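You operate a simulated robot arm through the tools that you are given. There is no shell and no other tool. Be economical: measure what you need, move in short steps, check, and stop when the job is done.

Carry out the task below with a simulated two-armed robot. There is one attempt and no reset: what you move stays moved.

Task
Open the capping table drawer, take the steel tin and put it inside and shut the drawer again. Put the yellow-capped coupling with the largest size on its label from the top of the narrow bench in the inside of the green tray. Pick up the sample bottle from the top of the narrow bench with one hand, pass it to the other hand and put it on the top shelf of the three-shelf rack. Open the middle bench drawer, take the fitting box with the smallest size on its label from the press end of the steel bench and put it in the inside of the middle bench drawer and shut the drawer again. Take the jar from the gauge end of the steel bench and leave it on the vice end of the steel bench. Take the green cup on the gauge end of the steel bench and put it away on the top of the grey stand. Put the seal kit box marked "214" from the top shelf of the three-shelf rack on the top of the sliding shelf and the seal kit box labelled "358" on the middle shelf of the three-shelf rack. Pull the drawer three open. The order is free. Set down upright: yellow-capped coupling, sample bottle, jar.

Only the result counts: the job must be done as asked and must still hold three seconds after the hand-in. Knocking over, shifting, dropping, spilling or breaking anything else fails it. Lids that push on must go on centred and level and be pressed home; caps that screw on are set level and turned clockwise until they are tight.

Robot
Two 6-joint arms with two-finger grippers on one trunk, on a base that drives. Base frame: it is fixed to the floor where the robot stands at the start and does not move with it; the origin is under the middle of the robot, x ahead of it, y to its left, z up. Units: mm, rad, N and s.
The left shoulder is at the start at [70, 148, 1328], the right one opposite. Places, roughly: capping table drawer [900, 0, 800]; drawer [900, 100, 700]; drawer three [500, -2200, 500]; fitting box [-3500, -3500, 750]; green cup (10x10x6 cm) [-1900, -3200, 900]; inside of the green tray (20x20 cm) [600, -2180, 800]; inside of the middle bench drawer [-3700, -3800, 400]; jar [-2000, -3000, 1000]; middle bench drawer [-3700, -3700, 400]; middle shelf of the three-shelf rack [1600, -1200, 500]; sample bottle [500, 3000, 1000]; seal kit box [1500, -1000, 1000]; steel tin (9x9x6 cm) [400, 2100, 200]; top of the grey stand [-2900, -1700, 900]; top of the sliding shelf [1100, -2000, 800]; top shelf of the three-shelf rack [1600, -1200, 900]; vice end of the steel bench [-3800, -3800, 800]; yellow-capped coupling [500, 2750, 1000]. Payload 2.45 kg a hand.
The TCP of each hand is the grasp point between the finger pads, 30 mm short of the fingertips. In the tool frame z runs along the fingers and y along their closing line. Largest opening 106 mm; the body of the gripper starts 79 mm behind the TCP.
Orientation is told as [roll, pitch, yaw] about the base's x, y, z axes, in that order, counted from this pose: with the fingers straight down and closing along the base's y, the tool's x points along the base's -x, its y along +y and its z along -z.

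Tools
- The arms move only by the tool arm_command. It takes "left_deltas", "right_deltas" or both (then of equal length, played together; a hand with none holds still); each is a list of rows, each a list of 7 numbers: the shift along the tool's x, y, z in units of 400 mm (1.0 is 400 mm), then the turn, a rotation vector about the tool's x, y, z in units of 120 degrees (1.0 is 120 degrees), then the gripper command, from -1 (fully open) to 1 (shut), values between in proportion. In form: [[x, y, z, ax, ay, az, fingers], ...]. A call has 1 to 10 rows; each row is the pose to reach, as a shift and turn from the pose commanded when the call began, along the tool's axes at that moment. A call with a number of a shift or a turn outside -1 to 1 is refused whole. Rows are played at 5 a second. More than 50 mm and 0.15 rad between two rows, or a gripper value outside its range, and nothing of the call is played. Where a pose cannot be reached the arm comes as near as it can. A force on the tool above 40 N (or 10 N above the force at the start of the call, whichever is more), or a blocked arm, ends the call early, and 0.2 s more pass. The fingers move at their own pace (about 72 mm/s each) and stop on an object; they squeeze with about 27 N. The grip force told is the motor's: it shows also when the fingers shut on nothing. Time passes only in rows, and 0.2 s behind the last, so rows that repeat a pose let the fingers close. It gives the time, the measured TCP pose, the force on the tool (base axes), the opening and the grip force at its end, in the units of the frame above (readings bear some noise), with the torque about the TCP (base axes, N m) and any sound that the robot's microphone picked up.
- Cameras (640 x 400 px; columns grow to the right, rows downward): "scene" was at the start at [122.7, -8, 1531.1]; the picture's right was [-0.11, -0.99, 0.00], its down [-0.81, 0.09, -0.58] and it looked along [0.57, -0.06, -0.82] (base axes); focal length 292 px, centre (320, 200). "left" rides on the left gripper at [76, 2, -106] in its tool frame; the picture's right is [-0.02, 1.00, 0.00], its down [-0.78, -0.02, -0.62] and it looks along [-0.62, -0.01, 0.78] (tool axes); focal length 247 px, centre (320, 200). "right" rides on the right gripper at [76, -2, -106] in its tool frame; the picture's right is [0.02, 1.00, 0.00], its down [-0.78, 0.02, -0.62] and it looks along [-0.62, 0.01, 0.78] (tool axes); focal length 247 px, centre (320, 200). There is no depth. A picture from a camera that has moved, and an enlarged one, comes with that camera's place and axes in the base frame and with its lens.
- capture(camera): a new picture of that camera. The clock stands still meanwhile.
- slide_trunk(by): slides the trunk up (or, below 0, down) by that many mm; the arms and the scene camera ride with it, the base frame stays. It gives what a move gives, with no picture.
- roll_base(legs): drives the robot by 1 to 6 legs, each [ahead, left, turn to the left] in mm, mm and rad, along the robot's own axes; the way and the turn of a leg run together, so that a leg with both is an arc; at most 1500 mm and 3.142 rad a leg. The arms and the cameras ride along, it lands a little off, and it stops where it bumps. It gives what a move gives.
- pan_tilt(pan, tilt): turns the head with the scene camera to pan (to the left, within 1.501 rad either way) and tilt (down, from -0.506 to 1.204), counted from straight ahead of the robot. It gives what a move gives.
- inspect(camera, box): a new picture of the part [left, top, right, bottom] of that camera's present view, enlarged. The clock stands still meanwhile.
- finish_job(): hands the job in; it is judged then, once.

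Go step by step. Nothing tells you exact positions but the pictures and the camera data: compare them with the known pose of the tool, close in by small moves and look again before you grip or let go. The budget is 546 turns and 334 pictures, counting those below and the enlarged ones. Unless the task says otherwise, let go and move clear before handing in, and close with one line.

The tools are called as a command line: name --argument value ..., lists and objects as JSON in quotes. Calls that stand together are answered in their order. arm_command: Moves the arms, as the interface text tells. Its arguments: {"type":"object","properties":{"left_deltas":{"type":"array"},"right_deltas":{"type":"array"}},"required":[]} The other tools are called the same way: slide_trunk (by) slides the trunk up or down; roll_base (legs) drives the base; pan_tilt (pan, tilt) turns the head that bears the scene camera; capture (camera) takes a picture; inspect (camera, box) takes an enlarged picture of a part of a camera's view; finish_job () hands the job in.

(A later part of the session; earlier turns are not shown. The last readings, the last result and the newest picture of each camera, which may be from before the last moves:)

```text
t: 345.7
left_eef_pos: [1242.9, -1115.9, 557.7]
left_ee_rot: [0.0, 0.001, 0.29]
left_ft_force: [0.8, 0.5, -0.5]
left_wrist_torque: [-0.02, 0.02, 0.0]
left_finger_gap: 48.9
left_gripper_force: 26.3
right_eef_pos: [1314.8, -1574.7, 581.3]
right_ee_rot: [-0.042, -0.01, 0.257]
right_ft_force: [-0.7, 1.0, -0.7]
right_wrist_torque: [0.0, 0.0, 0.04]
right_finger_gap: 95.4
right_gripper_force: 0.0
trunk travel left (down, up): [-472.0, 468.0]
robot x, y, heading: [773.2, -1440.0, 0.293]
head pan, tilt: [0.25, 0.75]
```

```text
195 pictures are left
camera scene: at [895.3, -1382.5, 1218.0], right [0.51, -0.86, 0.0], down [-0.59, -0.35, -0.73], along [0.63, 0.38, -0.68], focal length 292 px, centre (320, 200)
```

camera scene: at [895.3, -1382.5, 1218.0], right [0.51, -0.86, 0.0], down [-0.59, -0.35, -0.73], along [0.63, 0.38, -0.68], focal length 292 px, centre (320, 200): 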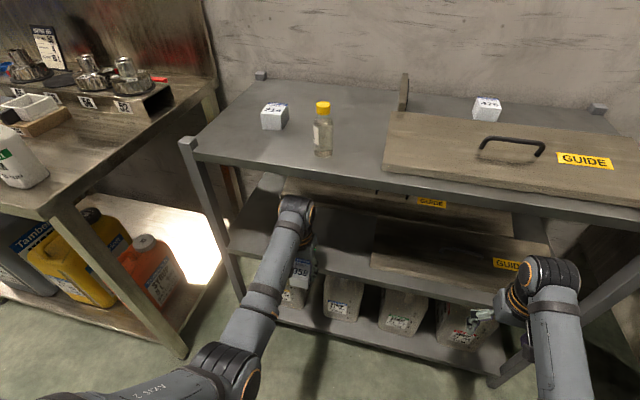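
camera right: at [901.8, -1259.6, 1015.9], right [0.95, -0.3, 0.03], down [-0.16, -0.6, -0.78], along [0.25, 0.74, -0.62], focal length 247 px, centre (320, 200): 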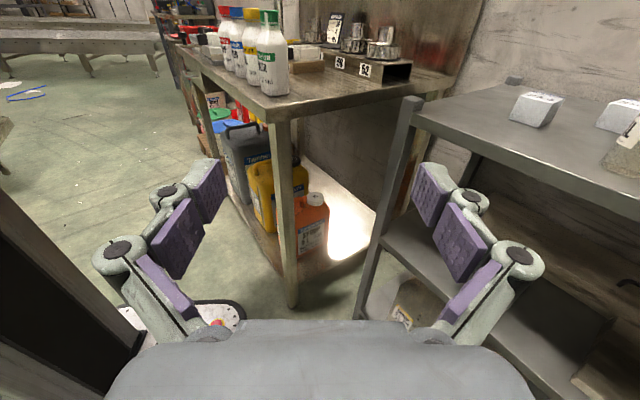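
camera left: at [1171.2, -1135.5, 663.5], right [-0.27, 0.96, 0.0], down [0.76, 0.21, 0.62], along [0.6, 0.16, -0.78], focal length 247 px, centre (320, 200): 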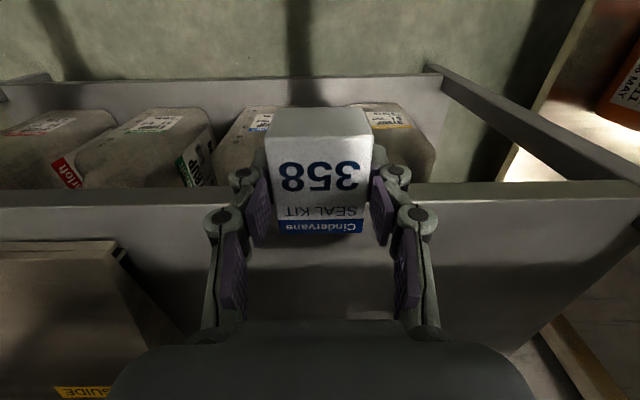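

Shelf top estimated ~522; I'll raise 13 mm for clearance and move in.

slide_trunk --by 13

roll_base --legs '[[60, 0, 0]]'

capture --camera "left"

capture --camera "scene"

```text
t: 346.3
left_eef_pos: [1243.2, -1116.4, 571.4]
left_ee_rot: [-0.001, 0.002, 0.291]
left_ft_force: [0.0, 0.2, -1.0]
left_wrist_torque: [0.03, 0.01, -0.03]
left_finger_gap: 49.0
left_gripper_force: 27.1
right_eef_pos: [1313.4, -1576.8, 595.7]
right_ee_rot: [-0.041, -0.011, 0.257]
right_ft_force: [-0.9, -0.2, -0.7]
right_wrist_torque: [-0.02, -0.02, 0.0]
right_finger_gap: 95.4
right_gripper_force: 0.0
trunk travel left (down, up): [-485.0, 455.0]
robot x, y, heading: [776.7, -1439.9, 0.293]
head pan, tilt: [0.25, 0.75]
```

```text
t: 347.3
left_eef_pos: [1302.7, -1099.1, 570.0]
left_ee_rot: [-0.002, 0.002, 0.294]
left_ft_force: [0.4, 0.4, -1.4]
left_wrist_torque: [-0.01, 0.03, 0.03]
left_finger_gap: 48.9
left_gripper_force: 26.8
right_eef_pos: [1373.6, -1557.4, 593.7]
right_ee_rot: [-0.043, -0.008, 0.256]
right_ft_force: [0.3, 0.2, -0.8]
right_wrist_torque: [0.02, 0.04, 0.01]
right_finger_gap: 95.3
right_gripper_force: 0.1
trunk travel left (down, up): [-485.0, 455.0]
robot x, y, heading: [832.9, -1425.6, 0.291]
head pan, tilt: [0.25, 0.75]
```

```text
194 pictures are left
camera left: at [1230.1, -1117.5, 676.3], right [-0.27, 0.96, 0.0], down [0.76, 0.21, 0.62], along [0.6, 0.16, -0.78], focal length 247 px, centre (320, 200)
```

left: 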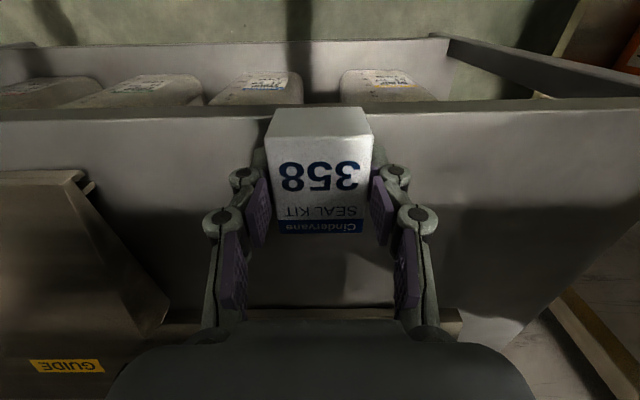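

```text
193 pictures are left
camera scene: at [954.5, -1364.6, 1231.0], right [0.51, -0.86, 0.0], down [-0.59, -0.35, -0.73], along [0.63, 0.38, -0.68], focal length 292 px, centre (320, 200)
```

scene: 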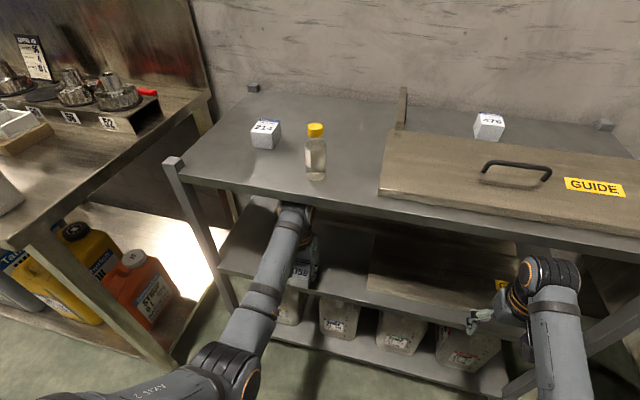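

I'll retract the right hand so its wrist doesn't touch the rack, then move 42 mm deeper.

arm_command --right_deltas '[[0.1, 0, 0, 0, 0, 0, -0.8], [0.2, 0, 0, 0, 0, 0, -0.8], [0.3, 0, 0, 0, 0, 0, -0.8], [0.3, 0, 0, 0, 0, 0, -0.8]]'

roll_base --legs '[[42, 0, 0]]'

capture --camera "left"

```text
t: 348.3
left_eef_pos: [1300.5, -1097.6, 570.7]
left_ee_rot: [-0.002, 0.001, 0.292]
left_ft_force: [0.4, -0.2, -0.7]
left_wrist_torque: [0.02, 0.01, 0.01]
left_finger_gap: 49.1
left_gripper_force: 26.9
right_eef_pos: [1256.5, -1589.8, 595.0]
right_ee_rot: [-0.041, -0.011, 0.255]
right_ft_force: [0.0, 0.2, 0.4]
right_wrist_torque: [0.01, 0.02, 0.01]
right_finger_gap: 95.4
right_gripper_force: 0.0
trunk travel left (down, up): [-485.0, 455.0]
robot x, y, heading: [837.5, -1422.4, 0.289]
head pan, tilt: [0.25, 0.75]
```

```text
t: 349.2
left_eef_pos: [1343.7, -1086.8, 569.5]
left_ee_rot: [-0.002, 0.003, 0.291]
left_ft_force: [0.6, 0.9, 0.0]
left_wrist_torque: [-0.02, 0.01, -0.02]
left_finger_gap: 49.0
left_gripper_force: 27.2
right_eef_pos: [1296.7, -1578.0, 595.1]
right_ee_rot: [-0.042, -0.01, 0.257]
right_ft_force: [-0.6, 0.5, -0.6]
right_wrist_torque: [0.02, 0.01, -0.01]
right_finger_gap: 95.4
right_gripper_force: 0.0
trunk travel left (down, up): [-485.0, 455.0]
robot x, y, heading: [869.7, -1411.3, 0.292]
head pan, tilt: [0.25, 0.75]
```

```text
192 pictures are left
camera left: at [1270.5, -1105.4, 676.2], right [-0.27, 0.96, 0.0], down [0.76, 0.21, 0.62], along [0.6, 0.16, -0.78], focal length 247 px, centre (320, 200)
```

left: 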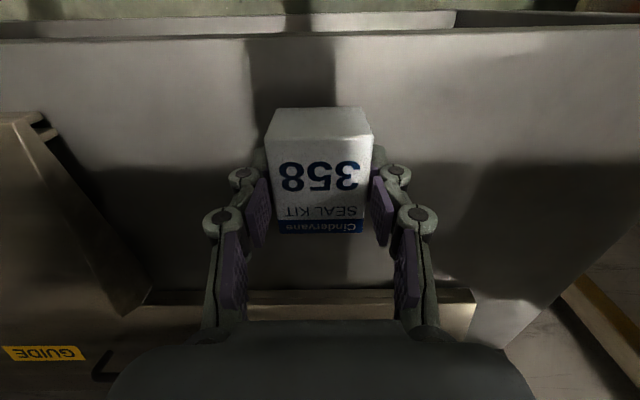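

arm_command --left_deltas '[[0, 0, 0.0125, 0, 0, 0, 1], [0, 0, 0.025, 0, 0, 0, 1], [0, 0, 0.0375, 0, 0, 0, 1], [0, 0, 0.045, 0, 0, 0, 1], [0, 0, 0.0525, 0, 0, 0, 1], [0, 0, 0.06, 0, 0, 0, 1], [0, 0, 0.0675, 0, 0, 0, 1], [0, 0, 0.075, 0, 0, 0, 1], [0, 0, 0.0825, 0, 0, 0, 1], [0, 0, 0.09, 0, 0, 0, 1]]'

capture --camera "left"

```text
t: 350.9
left_eef_pos: [1342.2, -1086.3, 549.2]
left_ee_rot: [0.0, -0.011, 0.292]
left_ft_force: [-10.4, -2.9, 23.3]
left_wrist_torque: [-0.33, 0.62, -0.08]
left_finger_gap: 49.3
left_gripper_force: 26.6
right_eef_pos: [1295.2, -1578.9, 596.3]
right_ee_rot: [-0.041, -0.016, 0.256]
right_ft_force: [0.2, 0.1, -0.2]
right_wrist_torque: [0.02, 0.03, -0.01]
right_finger_gap: 95.4
right_gripper_force: 0.1
trunk travel left (down, up): [-485.0, 455.0]
robot x, y, heading: [874.0, -1406.3, 0.291]
head pan, tilt: [0.25, 0.75]
stopped in row 8 (left hand): the force on the tool passed its limit at 43 N (the readings are from after the stop); the commanded pose is now the measured one
```

```text
191 pictures are left
camera left: at [1268.8, -1105.9, 653.9], right [-0.27, 0.96, 0.0], down [0.75, 0.21, 0.63], along [0.61, 0.17, -0.78], focal length 247 px, centre (320, 200)
```

left: 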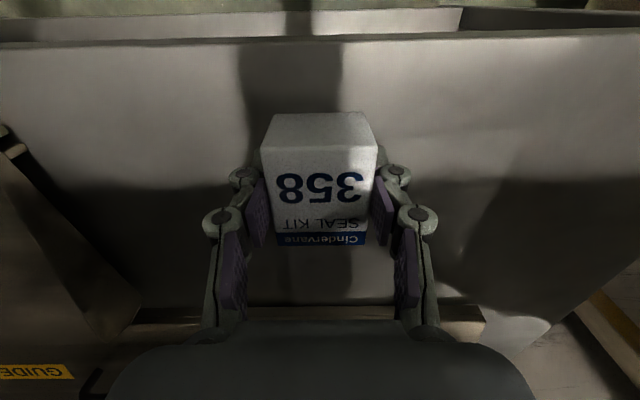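

Box is on the middle shelf. Open and back straight out.

arm_command --left_deltas '[[0, 0, 0, 0, 0, 0, 0.2], [0, 0, 0, 0, 0, 0, -0.3], [0, 0, 0, 0, 0, 0, -0.5], [0, 0, -0.02, 0, 0, 0, -0.5]]'

roll_base --legs '[[-260, 0, 0]]'

slide_trunk --by 400

capture --camera "scene"

```text
t: 351.9
left_eef_pos: [1343.7, -1086.5, 553.0]
left_ee_rot: [-0.001, -0.007, 0.292]
left_ft_force: [0.8, 0.0, 0.4]
left_wrist_torque: [-0.02, -0.01, 0.04]
left_finger_gap: 79.7
left_gripper_force: 0.0
right_eef_pos: [1297.0, -1578.9, 595.7]
right_ee_rot: [-0.041, -0.008, 0.258]
right_ft_force: [0.1, 0.1, -0.3]
right_wrist_torque: [0.0, -0.02, -0.02]
right_finger_gap: 95.2
right_gripper_force: 0.0
trunk travel left (down, up): [-485.0, 455.0]
robot x, y, heading: [876.1, -1406.0, 0.29]
head pan, tilt: [0.25, 0.75]
```

```text
t: 353.8
left_eef_pos: [1094.4, -1161.7, 554.5]
left_ee_rot: [-0.001, -0.006, 0.288]
left_ft_force: [-0.7, -0.4, 0.4]
left_wrist_torque: [0.01, -0.01, 0.0]
left_finger_gap: 79.6
left_gripper_force: 0.0
right_eef_pos: [1048.2, -1653.7, 594.6]
right_ee_rot: [-0.041, -0.014, 0.252]
right_ft_force: [-0.6, -0.2, -0.3]
right_wrist_torque: [0.03, -0.03, -0.02]
right_finger_gap: 95.3
right_gripper_force: 0.1
trunk travel left (down, up): [-485.0, 455.0]
robot x, y, heading: [626.0, -1484.3, 0.287]
head pan, tilt: [0.25, 0.75]
```

```text
t: 357.6
left_eef_pos: [1097.5, -1161.7, 953.4]
left_ee_rot: [0.0, -0.005, 0.288]
left_ft_force: [-0.3, -0.2, 1.1]
left_wrist_torque: [-0.03, -0.01, -0.01]
left_finger_gap: 79.5
left_gripper_force: 0.1
right_eef_pos: [1048.6, -1653.8, 994.9]
right_ee_rot: [-0.041, -0.011, 0.254]
right_ft_force: [-0.5, 0.2, -0.7]
right_wrist_torque: [0.04, 0.0, 0.01]
right_finger_gap: 95.3
right_gripper_force: 0.0
trunk travel left (down, up): [-885.0, 55.0]
robot x, y, heading: [623.0, -1484.7, 0.288]
head pan, tilt: [0.25, 0.75]
```

```text
190 pictures are left
camera scene: at [745.0, -1427.5, 1631.2], right [0.51, -0.86, 0.0], down [-0.59, -0.35, -0.73], along [0.63, 0.37, -0.68], focal length 292 px, centre (320, 200)
```

scene: 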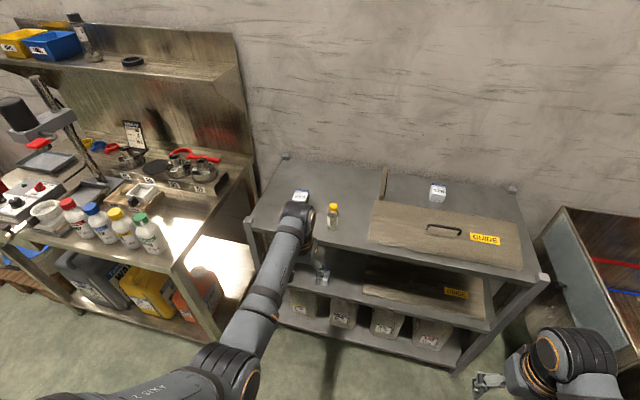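

Box 358 is on the middle shelf. Now go for 214 with the left hand.

slide_trunk --by 50

roll_base --legs '[[270, 112, 0]]'

capture --camera "left"

```text
t: 358.5
left_eef_pos: [1096.5, -1162.8, 1002.6]
left_ee_rot: [0.0, -0.005, 0.288]
left_ft_force: [-0.1, -0.5, 0.2]
left_wrist_torque: [-0.01, 0.02, 0.0]
left_finger_gap: 79.7
left_gripper_force: 0.1
right_eef_pos: [1047.8, -1653.3, 1044.8]
right_ee_rot: [-0.041, -0.01, 0.254]
right_ft_force: [0.8, 0.1, 0.4]
right_wrist_torque: [0.01, -0.04, 0.0]
right_finger_gap: 95.3
right_gripper_force: 0.1
trunk travel left (down, up): [-935.0, 5.0]
robot x, y, heading: [625.8, -1488.9, 0.288]
head pan, tilt: [0.25, 0.75]
```

```text
t: 360.6
left_eef_pos: [1325.5, -969.4, 1003.7]
left_ee_rot: [0.001, -0.006, 0.298]
left_ft_force: [0.2, -0.6, 1.0]
left_wrist_torque: [0.03, 0.01, 0.0]
left_finger_gap: 79.7
left_gripper_force: 0.1
right_eef_pos: [1281.8, -1461.7, 1045.0]
right_ee_rot: [-0.042, -0.012, 0.264]
right_ft_force: [-0.5, 0.0, -0.2]
right_wrist_torque: [0.0, 0.0, -0.02]
right_finger_gap: 95.4
right_gripper_force: 0.0
trunk travel left (down, up): [-935.0, 5.0]
robot x, y, heading: [861.0, -1297.9, 0.296]
head pan, tilt: [0.25, 0.75]
```

```text
189 pictures are left
camera left: at [1252.9, -989.0, 1109.3], right [-0.27, 0.96, 0.0], down [0.75, 0.21, 0.63], along [0.6, 0.17, -0.78], focal length 247 px, centre (320, 200)
```

left: 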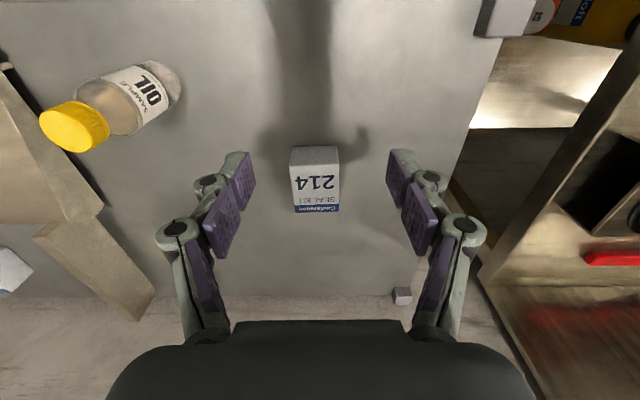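

roll_base --legs '[[70, -5, 0]]'

arm_command --left_deltas '[[0, 0, 0.06, 0, 0, 0, -0.5], [0, 0, 0.14, 0, 0, 0, -0.5], [0, 0, 0.2, 0, 0, 0, -0.5]]'

capture --camera "left"

```text
t: 361.6
left_eef_pos: [1387.0, -953.1, 1005.8]
left_ee_rot: [0.0, -0.01, 0.3]
left_ft_force: [-0.8, -0.3, 0.1]
left_wrist_torque: [0.04, -0.05, -0.01]
left_finger_gap: 79.6
left_gripper_force: 0.0
right_eef_pos: [1344.3, -1446.5, 1047.5]
right_ee_rot: [-0.043, -0.017, 0.267]
right_ft_force: [-1.4, -0.4, 0.3]
right_wrist_torque: [0.03, -0.12, 0.01]
right_finger_gap: 95.5
right_gripper_force: 0.1
trunk travel left (down, up): [-935.0, 5.0]
robot x, y, heading: [923.5, -1278.7, 0.304]
head pan, tilt: [0.25, 0.75]
```

```text
t: 362.4
left_eef_pos: [1394.0, -952.3, 918.5]
left_ee_rot: [-0.001, -0.004, 0.299]
left_ft_force: [0.6, 0.1, -0.6]
left_wrist_torque: [-0.01, 0.02, 0.0]
left_finger_gap: 79.6
left_gripper_force: 0.1
right_eef_pos: [1352.0, -1443.9, 1043.5]
right_ee_rot: [-0.042, -0.007, 0.266]
right_ft_force: [0.6, 0.6, 0.2]
right_wrist_torque: [0.01, 0.01, 0.03]
right_finger_gap: 95.3
right_gripper_force: 0.1
trunk travel left (down, up): [-935.0, 5.0]
robot x, y, heading: [927.9, -1275.8, 0.299]
head pan, tilt: [0.25, 0.75]
```

```text
188 pictures are left
camera left: at [1321.5, -971.7, 1025.1], right [-0.27, 0.96, 0.0], down [0.75, 0.21, 0.62], along [0.6, 0.17, -0.78], focal length 247 px, centre (320, 200)
```

left: 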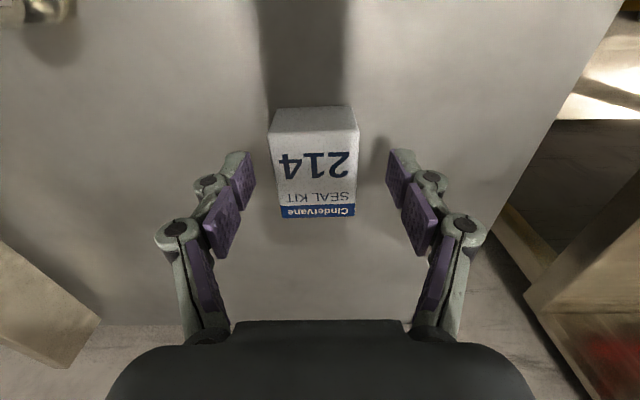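

arm_command --left_deltas '[[-0.015, -0.005, 0.03, 0, 0, 0, -0.5], [-0.015, -0.005, 0.05, 0, 0, 0, -0.5], [-0.015, -0.005, 0.05, 0, 0, 0, 0.3], [-0.015, -0.005, 0.05, 0, 0, 0, 1], [-0.015, -0.005, 0.05, 0, 0, 0, 1], [-0.015, -0.005, 0.0, 0, 0, 0, 1], [0.0, -0.005, -0.1, 0, 0, 0, 1], [0.0, -0.005, -0.2, 0, 0, 0, 1]]'

capture --camera "left"

```text
t: 364.2
left_eef_pos: [1392.6, -953.6, 1004.8]
left_ee_rot: [-0.001, -0.005, 0.299]
left_ft_force: [0.6, -1.2, -1.3]
left_wrist_torque: [0.01, 0.03, 0.04]
left_finger_gap: 49.1
left_gripper_force: 26.9
right_eef_pos: [1348.8, -1444.6, 1044.6]
right_ee_rot: [-0.041, -0.01, 0.264]
right_ft_force: [0.1, 0.9, -0.2]
right_wrist_torque: [-0.01, 0.0, -0.03]
right_finger_gap: 95.2
right_gripper_force: 0.1
trunk travel left (down, up): [-935.0, 5.0]
robot x, y, heading: [925.9, -1281.4, 0.299]
head pan, tilt: [0.25, 0.75]
```

```text
187 pictures are left
camera left: at [1320.4, -973.8, 1109.9], right [-0.27, 0.96, 0.0], down [0.75, 0.21, 0.62], along [0.6, 0.17, -0.78], focal length 247 px, centre (320, 200)
```

left: 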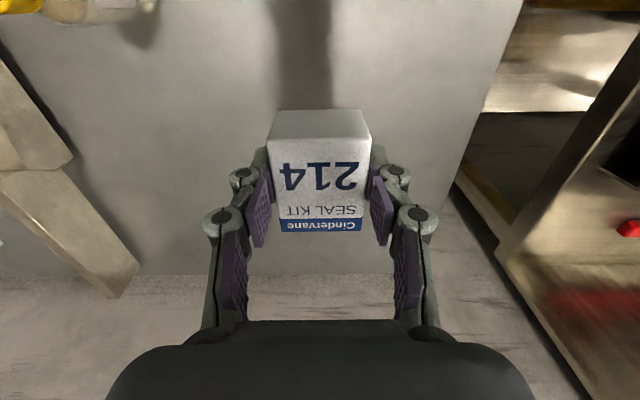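

Box 214 is held. Back out and turn to the cabinet to find the sliding shelf.

roll_base --legs '[[-380, 0, 0], [0, 0, -1.58]]'

pan_tilt --pan 0.35 --tilt 0.7

capture --camera "scene"

inspect --camera "scene" --box '[180, 120, 400, 280]'

```text
t: 370.4
left_eef_pos: [897.5, -1856.5, 1005.2]
left_ee_rot: [-0.001, -0.004, -1.26]
left_ft_force: [0.0, 0.1, -0.3]
left_wrist_torque: [0.01, -0.01, 0.01]
left_finger_gap: 48.9
left_gripper_force: 27.2
right_eef_pos: [406.3, -1818.8, 1044.7]
right_ee_rot: [-0.045, -0.008, -1.294]
right_ft_force: [0.2, -0.3, -0.5]
right_wrist_torque: [0.0, -0.02, 0.01]
right_finger_gap: 95.4
right_gripper_force: 0.1
trunk travel left (down, up): [-935.0, 5.0]
robot x, y, heading: [569.3, -1390.6, -1.257]
head pan, tilt: [0.25, 0.75]
```

```text
t: 371.1
left_eef_pos: [896.8, -1856.1, 1003.5]
left_ee_rot: [0.001, -0.003, -1.26]
left_ft_force: [-1.5, -1.0, -1.6]
left_wrist_torque: [-0.02, -0.01, -0.02]
left_finger_gap: 49.0
left_gripper_force: 26.8
right_eef_pos: [405.9, -1817.9, 1044.9]
right_ee_rot: [-0.045, -0.009, -1.296]
right_ft_force: [-0.7, 0.0, 0.7]
right_wrist_torque: [0.01, -0.03, -0.03]
right_finger_gap: 95.4
right_gripper_force: 0.1
trunk travel left (down, up): [-935.0, 5.0]
robot x, y, heading: [569.9, -1394.0, -1.259]
head pan, tilt: [0.351, 0.7]
```

```text
186 pictures are left
camera scene: at [634.5, -1507.3, 1685.4], right [-0.79, -0.61, 0.0], down [-0.4, 0.51, -0.76], along [0.47, -0.6, -0.64], focal length 292 px, centre (320, 200)
```

scene: 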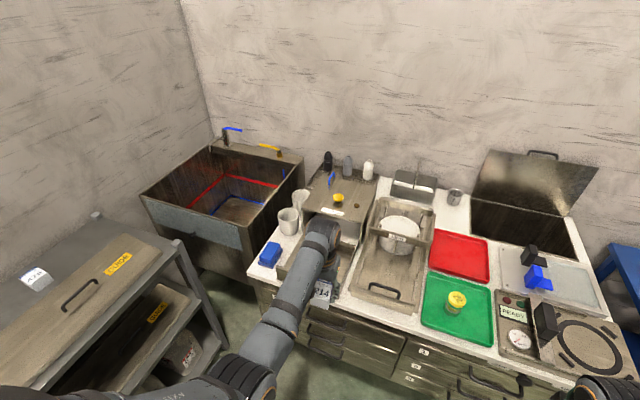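

```text
2.50 times, centred on (290, 200) of scene
camera zoom: at [634.5, -1507.3, 1685.4], right [-0.79, -0.61, 0.0], down [-0.4, 0.51, -0.76], along [0.47, -0.6, -0.64], focal length 730 px, centre (395, 200)
```

zoom: 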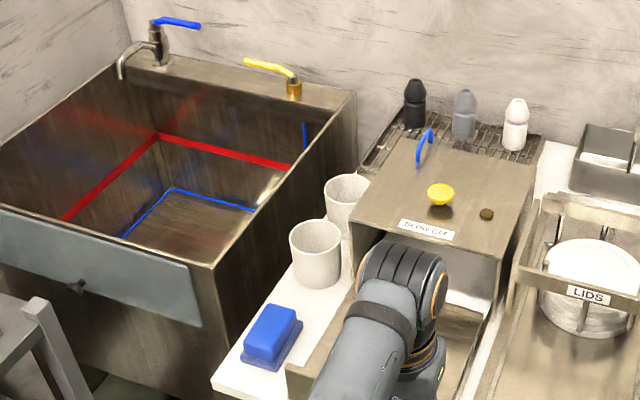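

capture --camera "left"

capture --camera "right"

```text
184 pictures are left
camera left: at [876.6, -1781.8, 1109.6], right [0.96, 0.28, 0.0], down [0.22, -0.75, 0.62], along [0.18, -0.6, -0.78], focal length 247 px, centre (320, 200)
```

left: 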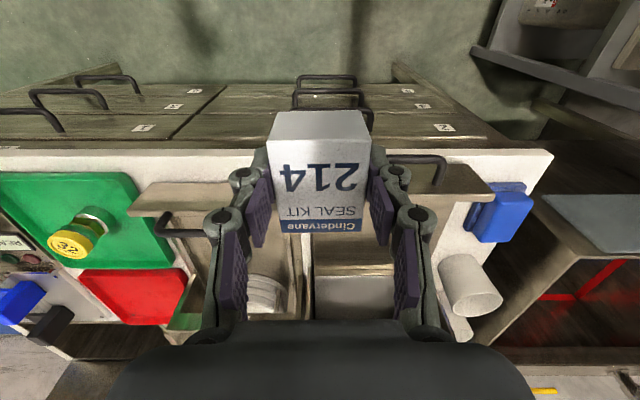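

```text
183 pictures are left
camera right: at [388.4, -1742.5, 1150.4], right [0.96, 0.29, -0.04], down [0.25, -0.74, 0.63], along [0.15, -0.61, -0.78], focal length 247 px, centre (320, 200)
```

right: 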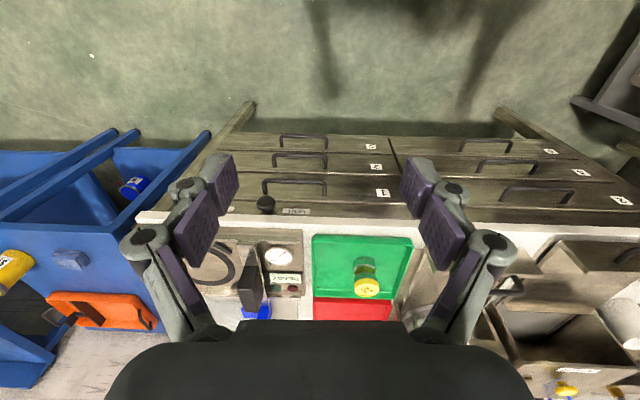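

inspect --camera "right" --box '[430, 180, 640, 400]'

pan_tilt --pan 0.6 --tilt 0.75

inspect --camera "scene" --box '[300, 120, 520, 280]'

```text
1.82 times, centred on (535, 290) of right
camera zoom: at [388.4, -1742.5, 1150.4], right [0.96, 0.29, -0.04], down [0.25, -0.74, 0.63], along [0.15, -0.61, -0.78], focal length 449 px, centre (-71, 36)
```

zoom: 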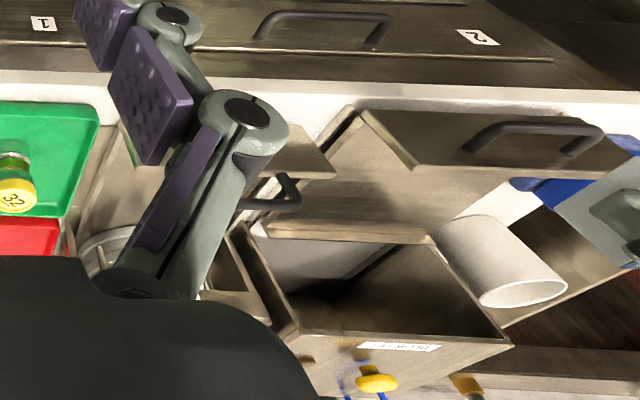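

```text
t: 371.8
left_eef_pos: [897.7, -1857.5, 1004.6]
left_ee_rot: [0.0, -0.005, -1.26]
left_ft_force: [0.3, -0.2, -0.8]
left_wrist_torque: [-0.02, -0.02, 0.01]
left_finger_gap: 49.1
left_gripper_force: 27.0
right_eef_pos: [406.5, -1818.4, 1045.9]
right_ee_rot: [-0.043, -0.011, -1.296]
right_ft_force: [0.1, 0.0, 0.0]
right_wrist_torque: [0.02, 0.02, -0.02]
right_finger_gap: 95.3
right_gripper_force: 0.0
trunk travel left (down, up): [-935.0, 5.0]
robot x, y, heading: [566.5, -1393.0, -1.256]
head pan, tilt: [0.6, 0.75]
```

```text
2.50 times, centred on (410, 200) of scene
camera zoom: at [647.7, -1491.2, 1681.2], right [-0.61, -0.79, 0.0], down [-0.54, 0.42, -0.73], along [0.58, -0.45, -0.68], focal length 730 px, centre (95, 200)
```

zoom: 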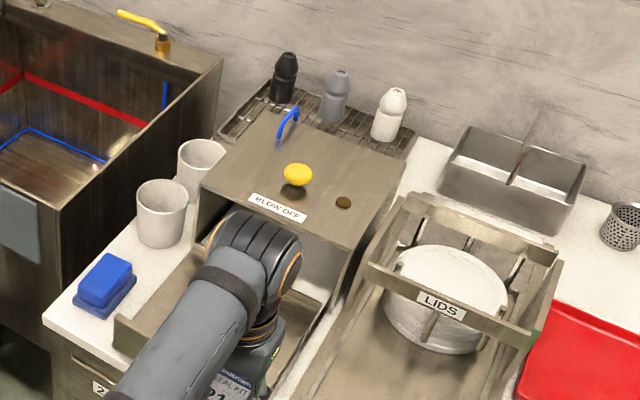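

The "BLOW OFF" box has a pulled-out shelf in front of it, centre ≈(1075,-2050) — the sliding shelf. I'll move the box over it.

roll_base --legs '[[170, 107, 0]]'

capture --camera "left"

pan_tilt --pan 0.1 --tilt 0.9

capture --camera "scene"

```text
t: 373.4
left_eef_pos: [1043.0, -1983.6, 1005.9]
left_ee_rot: [0.002, -0.007, -1.267]
left_ft_force: [-0.4, 0.0, -1.6]
left_wrist_torque: [-0.02, 0.0, 0.0]
left_finger_gap: 48.9
left_gripper_force: 26.9
right_eef_pos: [553.1, -1942.8, 1045.1]
right_ee_rot: [-0.043, -0.012, -1.298]
right_ft_force: [-0.6, 0.3, -0.1]
right_wrist_torque: [-0.03, -0.05, 0.02]
right_finger_gap: 95.2
right_gripper_force: 0.0
trunk travel left (down, up): [-935.0, 5.0]
robot x, y, heading: [718.3, -1517.6, -1.261]
head pan, tilt: [0.6, 0.75]
```

```text
180 pictures are left
camera left: at [1023.1, -1908.3, 1111.1], right [0.96, 0.28, 0.0], down [0.22, -0.75, 0.63], along [0.18, -0.6, -0.78], focal length 247 px, centre (320, 200)
```

left: 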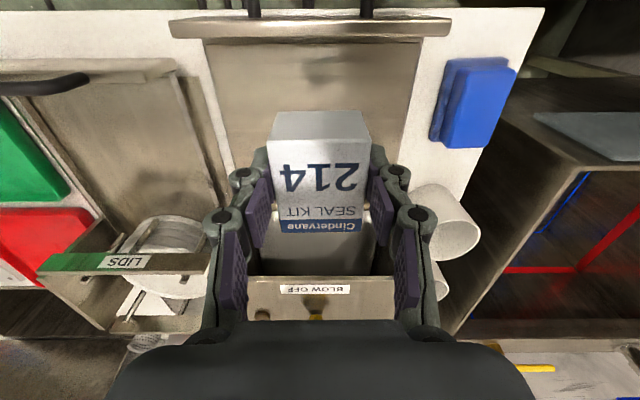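

```text
t: 374.3
left_eef_pos: [1046.0, -1985.3, 1004.3]
left_ee_rot: [0.0, -0.004, -1.264]
left_ft_force: [-0.1, 0.0, -1.4]
left_wrist_torque: [-0.02, 0.02, -0.04]
left_finger_gap: 49.1
left_gripper_force: 26.6
right_eef_pos: [556.0, -1946.4, 1044.8]
right_ee_rot: [-0.044, -0.008, -1.299]
right_ft_force: [-0.1, -0.5, -0.3]
right_wrist_torque: [0.0, 0.0, 0.0]
right_finger_gap: 95.2
right_gripper_force: 0.1
trunk travel left (down, up): [-935.0, 5.0]
robot x, y, heading: [717.2, -1520.4, -1.269]
head pan, tilt: [0.099, 0.901]
```

```text
179 pictures are left
camera scene: at [763.3, -1637.5, 1669.2], right [-0.92, -0.4, 0.0], down [-0.31, 0.72, -0.62], along [0.25, -0.57, -0.78], focal length 292 px, centre (320, 200)
```

scene: 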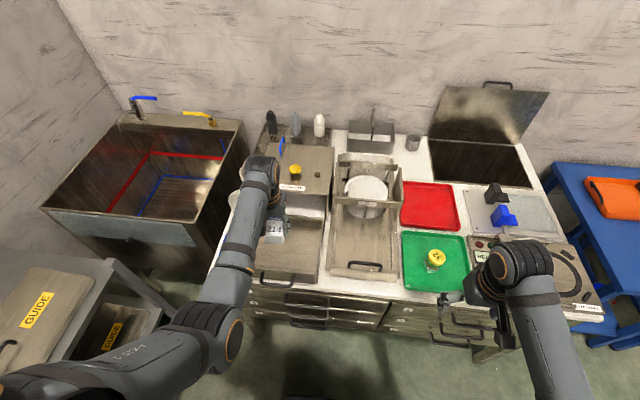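

Laterally centred. Move 33 mm forward, lower with the trunk, then the final bit with the arm.

roll_base --legs '[[33, 0, 0]]'

slide_trunk --by -120

capture --camera "left"

```text
t: 375.2
left_eef_pos: [1053.9, -2011.3, 1008.6]
left_ee_rot: [0.001, -0.01, -1.265]
left_ft_force: [-0.5, 1.6, -0.9]
left_wrist_torque: [-0.06, -0.03, 0.0]
left_finger_gap: 49.1
left_gripper_force: 26.8
right_eef_pos: [563.2, -1969.8, 1047.3]
right_ee_rot: [-0.041, -0.016, -1.299]
right_ft_force: [0.4, 1.2, 0.7]
right_wrist_torque: [-0.08, -0.03, 0.0]
right_finger_gap: 95.4
right_gripper_force: 0.0
trunk travel left (down, up): [-935.0, 5.0]
robot x, y, heading: [725.6, -1550.3, -1.266]
head pan, tilt: [0.099, 0.901]
```

```text
t: 376.7
left_eef_pos: [1055.7, -2017.1, 882.6]
left_ee_rot: [0.0, -0.005, -1.266]
left_ft_force: [-0.4, 0.5, -0.7]
left_wrist_torque: [0.02, -0.03, -0.01]
left_finger_gap: 49.1
left_gripper_force: 26.6
right_eef_pos: [563.3, -1976.7, 923.8]
right_ee_rot: [-0.046, -0.009, -1.298]
right_ft_force: [0.5, -0.9, 0.9]
right_wrist_torque: [-0.02, -0.03, -0.02]
right_finger_gap: 95.4
right_gripper_force: 0.1
trunk travel left (down, up): [-815.0, 125.0]
robot x, y, heading: [722.1, -1549.0, -1.266]
head pan, tilt: [0.099, 0.901]
```

```text
178 pictures are left
camera left: at [1035.4, -1941.6, 989.4], right [0.96, 0.28, 0.0], down [0.22, -0.75, 0.62], along [0.17, -0.6, -0.78], focal length 247 px, centre (320, 200)
```

left: 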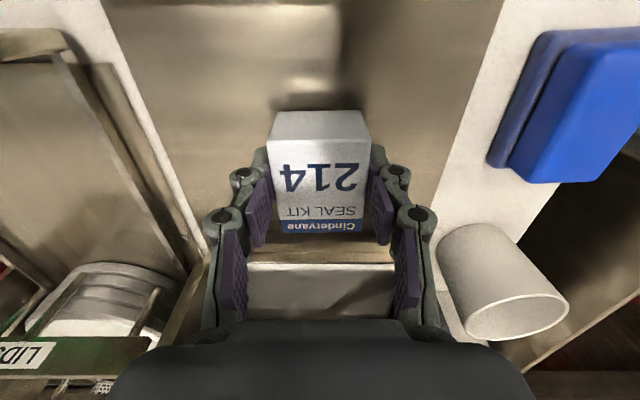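

arm_command --left_deltas '[[0, 0, 0.0125, 0, 0, 0, 1], [0, 0, 0.025, 0, 0, 0, 1], [0, 0, 0.0375, 0, 0, 0, 1], [0, 0, 0.05, 0, 0, 0, 1], [0, 0, 0.06, 0, 0, 0, 1], [0, 0, 0.07, 0, 0, 0, 1], [0, 0, 0.08, 0, 0, 0, 1], [0, 0, 0.09, 0, 0, 0, 1], [0, 0, 0.1, 0, 0, 0, 1], [0, 0, 0.11, 0, 0, 0, 1]]'

capture --camera "left"

```text
t: 378.8
left_eef_pos: [1054.8, -2019.3, 850.7]
left_ee_rot: [-0.001, -0.021, -1.265]
left_ft_force: [-3.2, 0.9, 25.5]
left_wrist_torque: [0.54, -0.08, 0.09]
left_finger_gap: 49.2
left_gripper_force: 27.1
right_eef_pos: [564.0, -1974.1, 925.6]
right_ee_rot: [-0.042, -0.011, -1.299]
right_ft_force: [0.4, -0.6, -0.2]
right_wrist_torque: [0.03, 0.03, 0.0]
right_finger_gap: 95.3
right_gripper_force: 0.0
trunk travel left (down, up): [-815.0, 125.0]
robot x, y, heading: [724.4, -1550.0, -1.265]
head pan, tilt: [0.099, 0.901]
stopped in row 10 (left hand): the force on the tool passed its limit at 44 N (the readings are from after the stop); the commanded pose is now the measured one
```

```text
177 pictures are left
camera left: at [1034.9, -1943.3, 955.2], right [0.96, 0.28, 0.0], down [0.22, -0.74, 0.64], along [0.18, -0.61, -0.77], focal length 247 px, centre (320, 200)
```

left: 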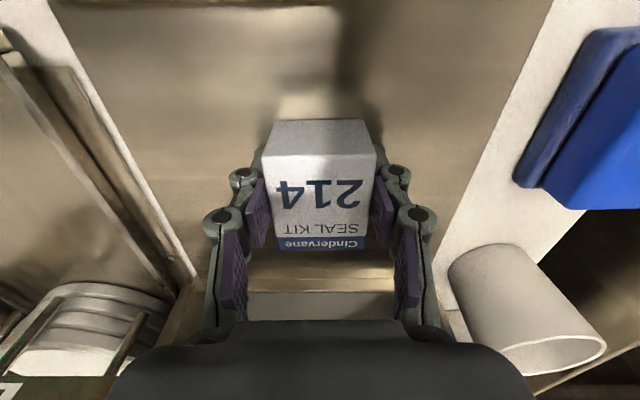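

Box touches the shelf. Release and lift away.

arm_command --left_deltas '[[0, 0, 0, 0, 0, 0, 0.2], [0, 0, 0, 0, 0, 0, -0.3], [0, 0, 0, 0, 0, 0, -0.4], [0, 0, -0.06, 0, 0, 0, -0.4], [0, 0, -0.12, 0, 0, 0, -0.4]]'

slide_trunk --by 110

capture --camera "left"

```text
t: 379.9
left_eef_pos: [1055.8, -2017.8, 894.2]
left_ee_rot: [-0.002, -0.009, -1.265]
left_ft_force: [0.4, -0.1, -0.2]
left_wrist_torque: [-0.01, 0.02, 0.02]
left_finger_gap: 74.0
left_gripper_force: 0.0
right_eef_pos: [564.8, -1976.0, 925.1]
right_ee_rot: [-0.042, -0.009, -1.303]
right_ft_force: [0.8, 1.0, -0.5]
right_wrist_torque: [0.0, -0.01, 0.02]
right_finger_gap: 95.4
right_gripper_force: 0.1
trunk travel left (down, up): [-815.0, 125.0]
robot x, y, heading: [730.0, -1550.6, -1.268]
head pan, tilt: [0.099, 0.901]
```

```text
t: 381.4
left_eef_pos: [1054.7, -2017.8, 1005.9]
left_ee_rot: [-0.001, -0.01, -1.266]
left_ft_force: [0.6, -1.1, -0.4]
left_wrist_torque: [0.0, 0.01, 0.03]
left_finger_gap: 74.3
left_gripper_force: 0.2
right_eef_pos: [564.9, -1975.8, 1035.5]
right_ee_rot: [-0.044, -0.009, -1.297]
right_ft_force: [0.5, 0.1, -0.7]
right_wrist_torque: [0.03, -0.01, -0.01]
right_finger_gap: 95.4
right_gripper_force: 0.1
trunk travel left (down, up): [-925.0, 15.0]
robot x, y, heading: [723.8, -1551.2, -1.265]
head pan, tilt: [0.099, 0.901]
```

```text
176 pictures are left
camera left: at [1035.7, -1942.0, 1110.3], right [0.96, 0.28, 0.0], down [0.22, -0.75, 0.63], along [0.18, -0.61, -0.78], focal length 247 px, centre (320, 200)
```

left: 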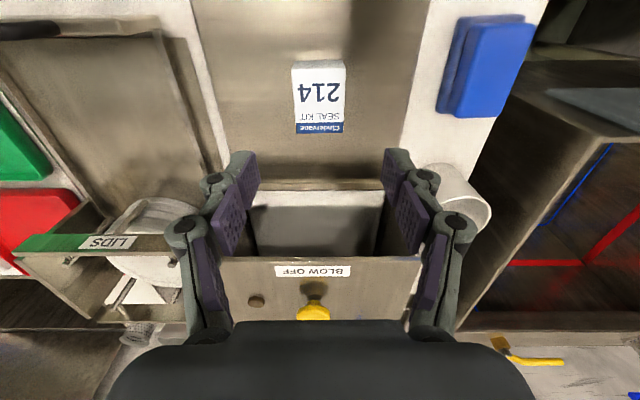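

Box 214 is on the sliding shelf. Next, drawer three: back off and look at the drawer fronts.

roll_base --legs '[[-330, -250, -0.02]]'

pan_tilt --pan 0 --tilt 0.95

capture --camera "scene"

capture --camera "right"

```text
t: 383.9
left_eef_pos: [712.8, -1781.6, 1004.6]
left_ee_rot: [0.0, -0.01, -1.283]
left_ft_force: [0.5, -0.2, -0.2]
left_wrist_torque: [-0.01, -0.01, -0.01]
left_finger_gap: 74.2
left_gripper_force: 0.0
right_eef_pos: [223.4, -1730.1, 1034.9]
right_ee_rot: [-0.043, -0.008, -1.317]
right_ft_force: [-0.2, -0.6, -0.2]
right_wrist_torque: [-0.02, 0.01, 0.0]
right_finger_gap: 95.3
right_gripper_force: 0.0
trunk travel left (down, up): [-925.0, 15.0]
robot x, y, heading: [391.6, -1306.1, -1.278]
head pan, tilt: [0.099, 0.901]
```

```text
t: 384.6
left_eef_pos: [712.2, -1781.6, 1005.4]
left_ee_rot: [-0.001, -0.012, -1.284]
left_ft_force: [-0.3, 0.2, -0.6]
left_wrist_torque: [0.0, 0.03, 0.02]
left_finger_gap: 74.1
left_gripper_force: 0.1
right_eef_pos: [221.1, -1729.2, 1034.3]
right_ee_rot: [-0.045, -0.008, -1.319]
right_ft_force: [0.0, 0.1, -0.2]
right_wrist_torque: [-0.02, -0.01, 0.01]
right_finger_gap: 95.4
right_gripper_force: 0.0
trunk travel left (down, up): [-925.0, 15.0]
robot x, y, heading: [392.6, -1307.6, -1.282]
head pan, tilt: [0.0, 0.949]
```

```text
175 pictures are left
camera scene: at [427.1, -1425.7, 1655.7], right [-0.96, -0.28, 0.0], down [-0.23, 0.78, -0.58], along [0.17, -0.56, -0.81], focal length 292 px, centre (320, 200)
```

scene: 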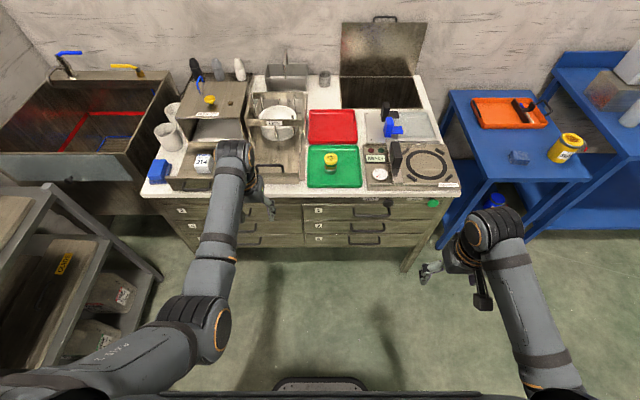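

```text
174 pictures are left
camera right: at [205.8, -1653.6, 1140.3], right [0.96, 0.27, -0.04], down [0.24, -0.74, 0.63], along [0.14, -0.61, -0.78], focal length 247 px, centre (320, 200)
```

right: 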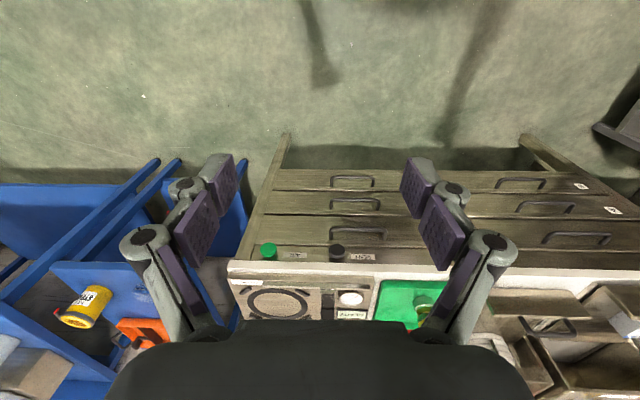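

Drawer three's handle (right column, middle) is about (420,-2055,630). I'll lower the trunk 400, extend the right hand a bit and rotate it to point forward with vertical closing.

slide_trunk --by -400

arm_command --right_deltas '[[-0.1, 0.01, 0, 0, 0, 0, -0.8], [-0.2, 0.02, 0, 0, 0, 0, -0.8], [-0.3, 0.04, 0, 0, 0, 0, -0.8], [-0.3, 0.04, 0, 0, 0, 0, -0.8]]'

arm_command --right_deltas '[[0, 0, 0, 0.0413, -0.0413, -0.0413, 0.1], [0, 0, 0, 0.0826, -0.0826, -0.0826, 0.1], [0, 0, 0, 0.1239, -0.1239, -0.1239, 0.1], [0, 0, 0, 0.1652, -0.1652, -0.1652, 0.1], [0, 0, 0, 0.2065, -0.2065, -0.2065, 0.1], [0, 0, 0, 0.2478, -0.2478, -0.2478, 0.1], [0, 0, 0, 0.2891, -0.2891, -0.2891, 0.1], [0, 0, 0, 0.3304, -0.3304, -0.3304, 0.1], [0, 0, 0, 0.3717, -0.3717, -0.3717, 0.1], [0, 0, 0, 0.413, -0.413, -0.413, 0.1]]'

arm_command --right_deltas '[[0, 0, 0, 0.0413, -0.0413, -0.0413, 0.1], [0, 0, 0, 0.0826, -0.0826, -0.0826, 0.1], [0, 0, 0, 0.1239, -0.1239, -0.1239, 0.1], [0, 0, 0, 0.1644, -0.1644, -0.1644, 0.1], [0, 0, 0, 0.1644, -0.1644, -0.1644, 0.1]]'

capture --camera "right"

capture --camera "scene"

```text
t: 388.4
left_eef_pos: [711.8, -1780.0, 605.3]
left_ee_rot: [-0.002, -0.013, -1.284]
left_ft_force: [0.0, -0.3, -0.2]
left_wrist_torque: [0.01, 0.0, -0.01]
left_finger_gap: 73.9
left_gripper_force: 0.0
right_eef_pos: [221.5, -1729.2, 634.6]
right_ee_rot: [-0.043, -0.009, -1.318]
right_ft_force: [0.3, 0.0, 0.5]
right_wrist_torque: [0.0, -0.02, 0.04]
right_finger_gap: 95.4
right_gripper_force: 0.1
trunk travel left (down, up): [-525.0, 415.0]
robot x, y, heading: [392.9, -1310.3, -1.283]
head pan, tilt: [0.0, 0.949]
```

```text
t: 389.4
left_eef_pos: [711.8, -1780.5, 605.6]
left_ee_rot: [0.0, -0.013, -1.283]
left_ft_force: [0.2, 0.5, -0.1]
left_wrist_torque: [-0.02, 0.01, 0.03]
left_finger_gap: 74.0
left_gripper_force: 0.0
right_eef_pos: [265.8, -1844.6, 635.1]
right_ee_rot: [-0.042, -0.009, -1.319]
right_ft_force: [-1.1, -0.2, -0.4]
right_wrist_torque: [-0.01, -0.02, -0.01]
right_finger_gap: 95.6
right_gripper_force: 0.1
trunk travel left (down, up): [-525.0, 415.0]
robot x, y, heading: [389.2, -1309.9, -1.279]
head pan, tilt: [0.0, 0.949]
```

```text
t: 391.6
left_eef_pos: [714.3, -1780.9, 605.9]
left_ee_rot: [0.0, -0.013, -1.283]
left_ft_force: [0.2, 0.0, 0.2]
left_wrist_torque: [0.03, -0.04, 0.01]
left_finger_gap: 74.4
left_gripper_force: 0.1
right_eef_pos: [268.2, -1843.9, 634.9]
right_ee_rot: [-1.191, -0.234, -0.144]
right_ft_force: [0.3, 0.1, -0.5]
right_wrist_torque: [0.0, -0.02, 0.01]
right_finger_gap: 47.5
right_gripper_force: 0.0
trunk travel left (down, up): [-525.0, 415.0]
robot x, y, heading: [389.7, -1309.5, -1.285]
head pan, tilt: [0.0, 0.949]
```

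```text
t: 392.8
left_eef_pos: [713.6, -1781.2, 604.0]
left_ee_rot: [-0.003, -0.013, -1.284]
left_ft_force: [-0.3, 0.0, -0.8]
left_wrist_torque: [-0.01, -0.02, 0.02]
left_finger_gap: 74.2
left_gripper_force: 0.0
right_eef_pos: [266.8, -1843.1, 634.7]
right_ee_rot: [-1.58, 0.044, 0.254]
right_ft_force: [0.4, -0.1, -0.5]
right_wrist_torque: [0.01, 0.02, 0.01]
right_finger_gap: 47.6
right_gripper_force: 0.0
trunk travel left (down, up): [-525.0, 415.0]
robot x, y, heading: [389.3, -1304.2, -1.285]
head pan, tilt: [0.0, 0.949]
```

```text
173 pictures are left
camera right: at [167.1, -1758.4, 638.9], right [-0.06, -0.03, -1.0], down [0.6, 0.8, -0.06], along [0.8, -0.6, -0.03], focal length 247 px, centre (320, 200)
```

right: 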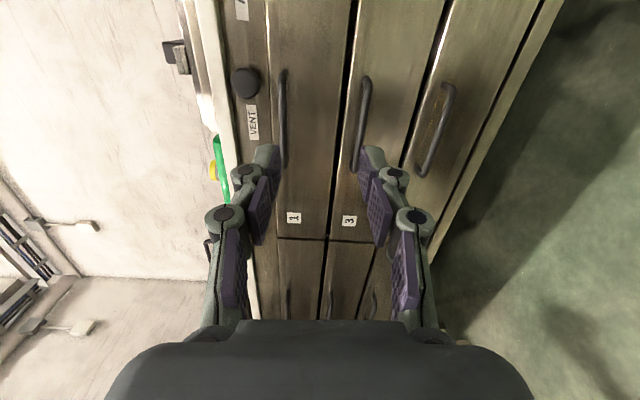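

```text
172 pictures are left
camera scene: at [427.3, -1425.4, 1255.7], right [-0.96, -0.28, 0.0], down [-0.23, 0.78, -0.58], along [0.17, -0.56, -0.81], focal length 292 px, centre (320, 200)
```

scene: 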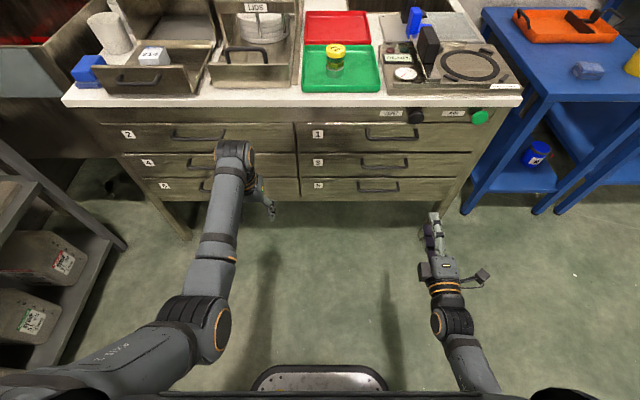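

Rotation is clean. Handle 3 triangulates to ≈(408,-2102,566). I'll retract the left hand, lower the trunk, and drive toward the handle.

arm_command --left_deltas '[[0.1, 0, 0, 0, 0, 0, -0.4], [0.2, 0, 0, 0, 0, 0, -0.4], [0.3, 0, 0, 0, 0, 0, -0.4], [0.4, 0, 0, 0, 0, 0, -0.4]]'

slide_trunk --by -69

roll_base --legs '[[190, 60, 0]]'

capture --camera "right"

inspect --camera "scene" --box '[240, 80, 480, 280]'

```text
t: 393.8
left_eef_pos: [674.1, -1631.5, 609.7]
left_ee_rot: [0.012, -0.018, -1.285]
left_ft_force: [0.3, 0.0, -0.8]
left_wrist_torque: [0.0, 0.03, 0.01]
left_finger_gap: 74.2
left_gripper_force: 0.1
right_eef_pos: [266.9, -1842.9, 634.5]
right_ee_rot: [-1.582, 0.043, 0.253]
right_ft_force: [0.8, 0.0, 0.3]
right_wrist_torque: [0.0, 0.02, -0.02]
right_finger_gap: 47.6
right_gripper_force: 0.0
trunk travel left (down, up): [-525.0, 415.0]
robot x, y, heading: [391.6, -1311.4, -1.284]
head pan, tilt: [0.0, 0.949]
```

```text
t: 394.9
left_eef_pos: [673.5, -1628.7, 538.7]
left_ee_rot: [0.01, -0.012, -1.285]
left_ft_force: [-0.4, 0.7, 0.3]
left_wrist_torque: [0.01, -0.01, -0.01]
left_finger_gap: 74.0
left_gripper_force: 0.0
right_eef_pos: [266.9, -1842.8, 566.3]
right_ee_rot: [-1.579, 0.041, 0.253]
right_ft_force: [0.1, 0.8, -0.2]
right_wrist_torque: [0.03, 0.0, -0.01]
right_finger_gap: 47.8
right_gripper_force: 0.1
trunk travel left (down, up): [-456.0, 484.0]
robot x, y, heading: [391.3, -1305.1, -1.284]
head pan, tilt: [0.0, 0.949]
```

```text
t: 396.5
left_eef_pos: [783.4, -1793.1, 535.8]
left_ee_rot: [0.011, -0.01, -1.284]
left_ft_force: [-0.2, -1.1, -0.1]
left_wrist_torque: [-0.01, 0.01, 0.02]
left_finger_gap: 74.1
left_gripper_force: 0.1
right_eef_pos: [378.1, -2009.9, 565.7]
right_ee_rot: [-1.581, 0.043, 0.254]
right_ft_force: [0.6, -0.4, 0.7]
right_wrist_torque: [-0.02, -0.02, -0.03]
right_finger_gap: 47.9
right_gripper_force: 0.1
trunk travel left (down, up): [-456.0, 484.0]
robot x, y, heading: [502.5, -1471.2, -1.285]
head pan, tilt: [0.0, 0.949]
```

```text
171 pictures are left
camera right: at [278.3, -1924.6, 569.6], right [-0.06, -0.02, -1.0], down [0.6, 0.8, -0.06], along [0.8, -0.6, -0.03], focal length 247 px, centre (320, 200)
```

right: 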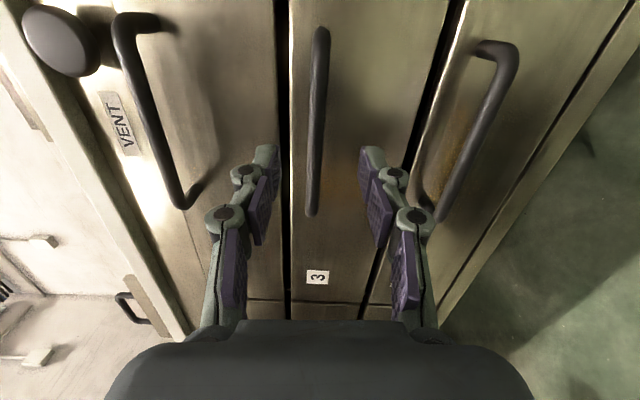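

```text
2.00 times, centred on (360, 180) of scene
camera zoom: at [538.5, -1592.2, 1186.6], right [-0.96, -0.28, 0.0], down [-0.23, 0.78, -0.58], along [0.17, -0.56, -0.81], focal length 584 px, centre (240, 240)
```

zoom: 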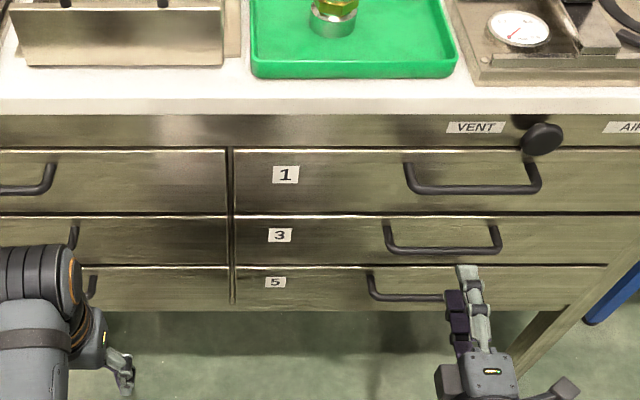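

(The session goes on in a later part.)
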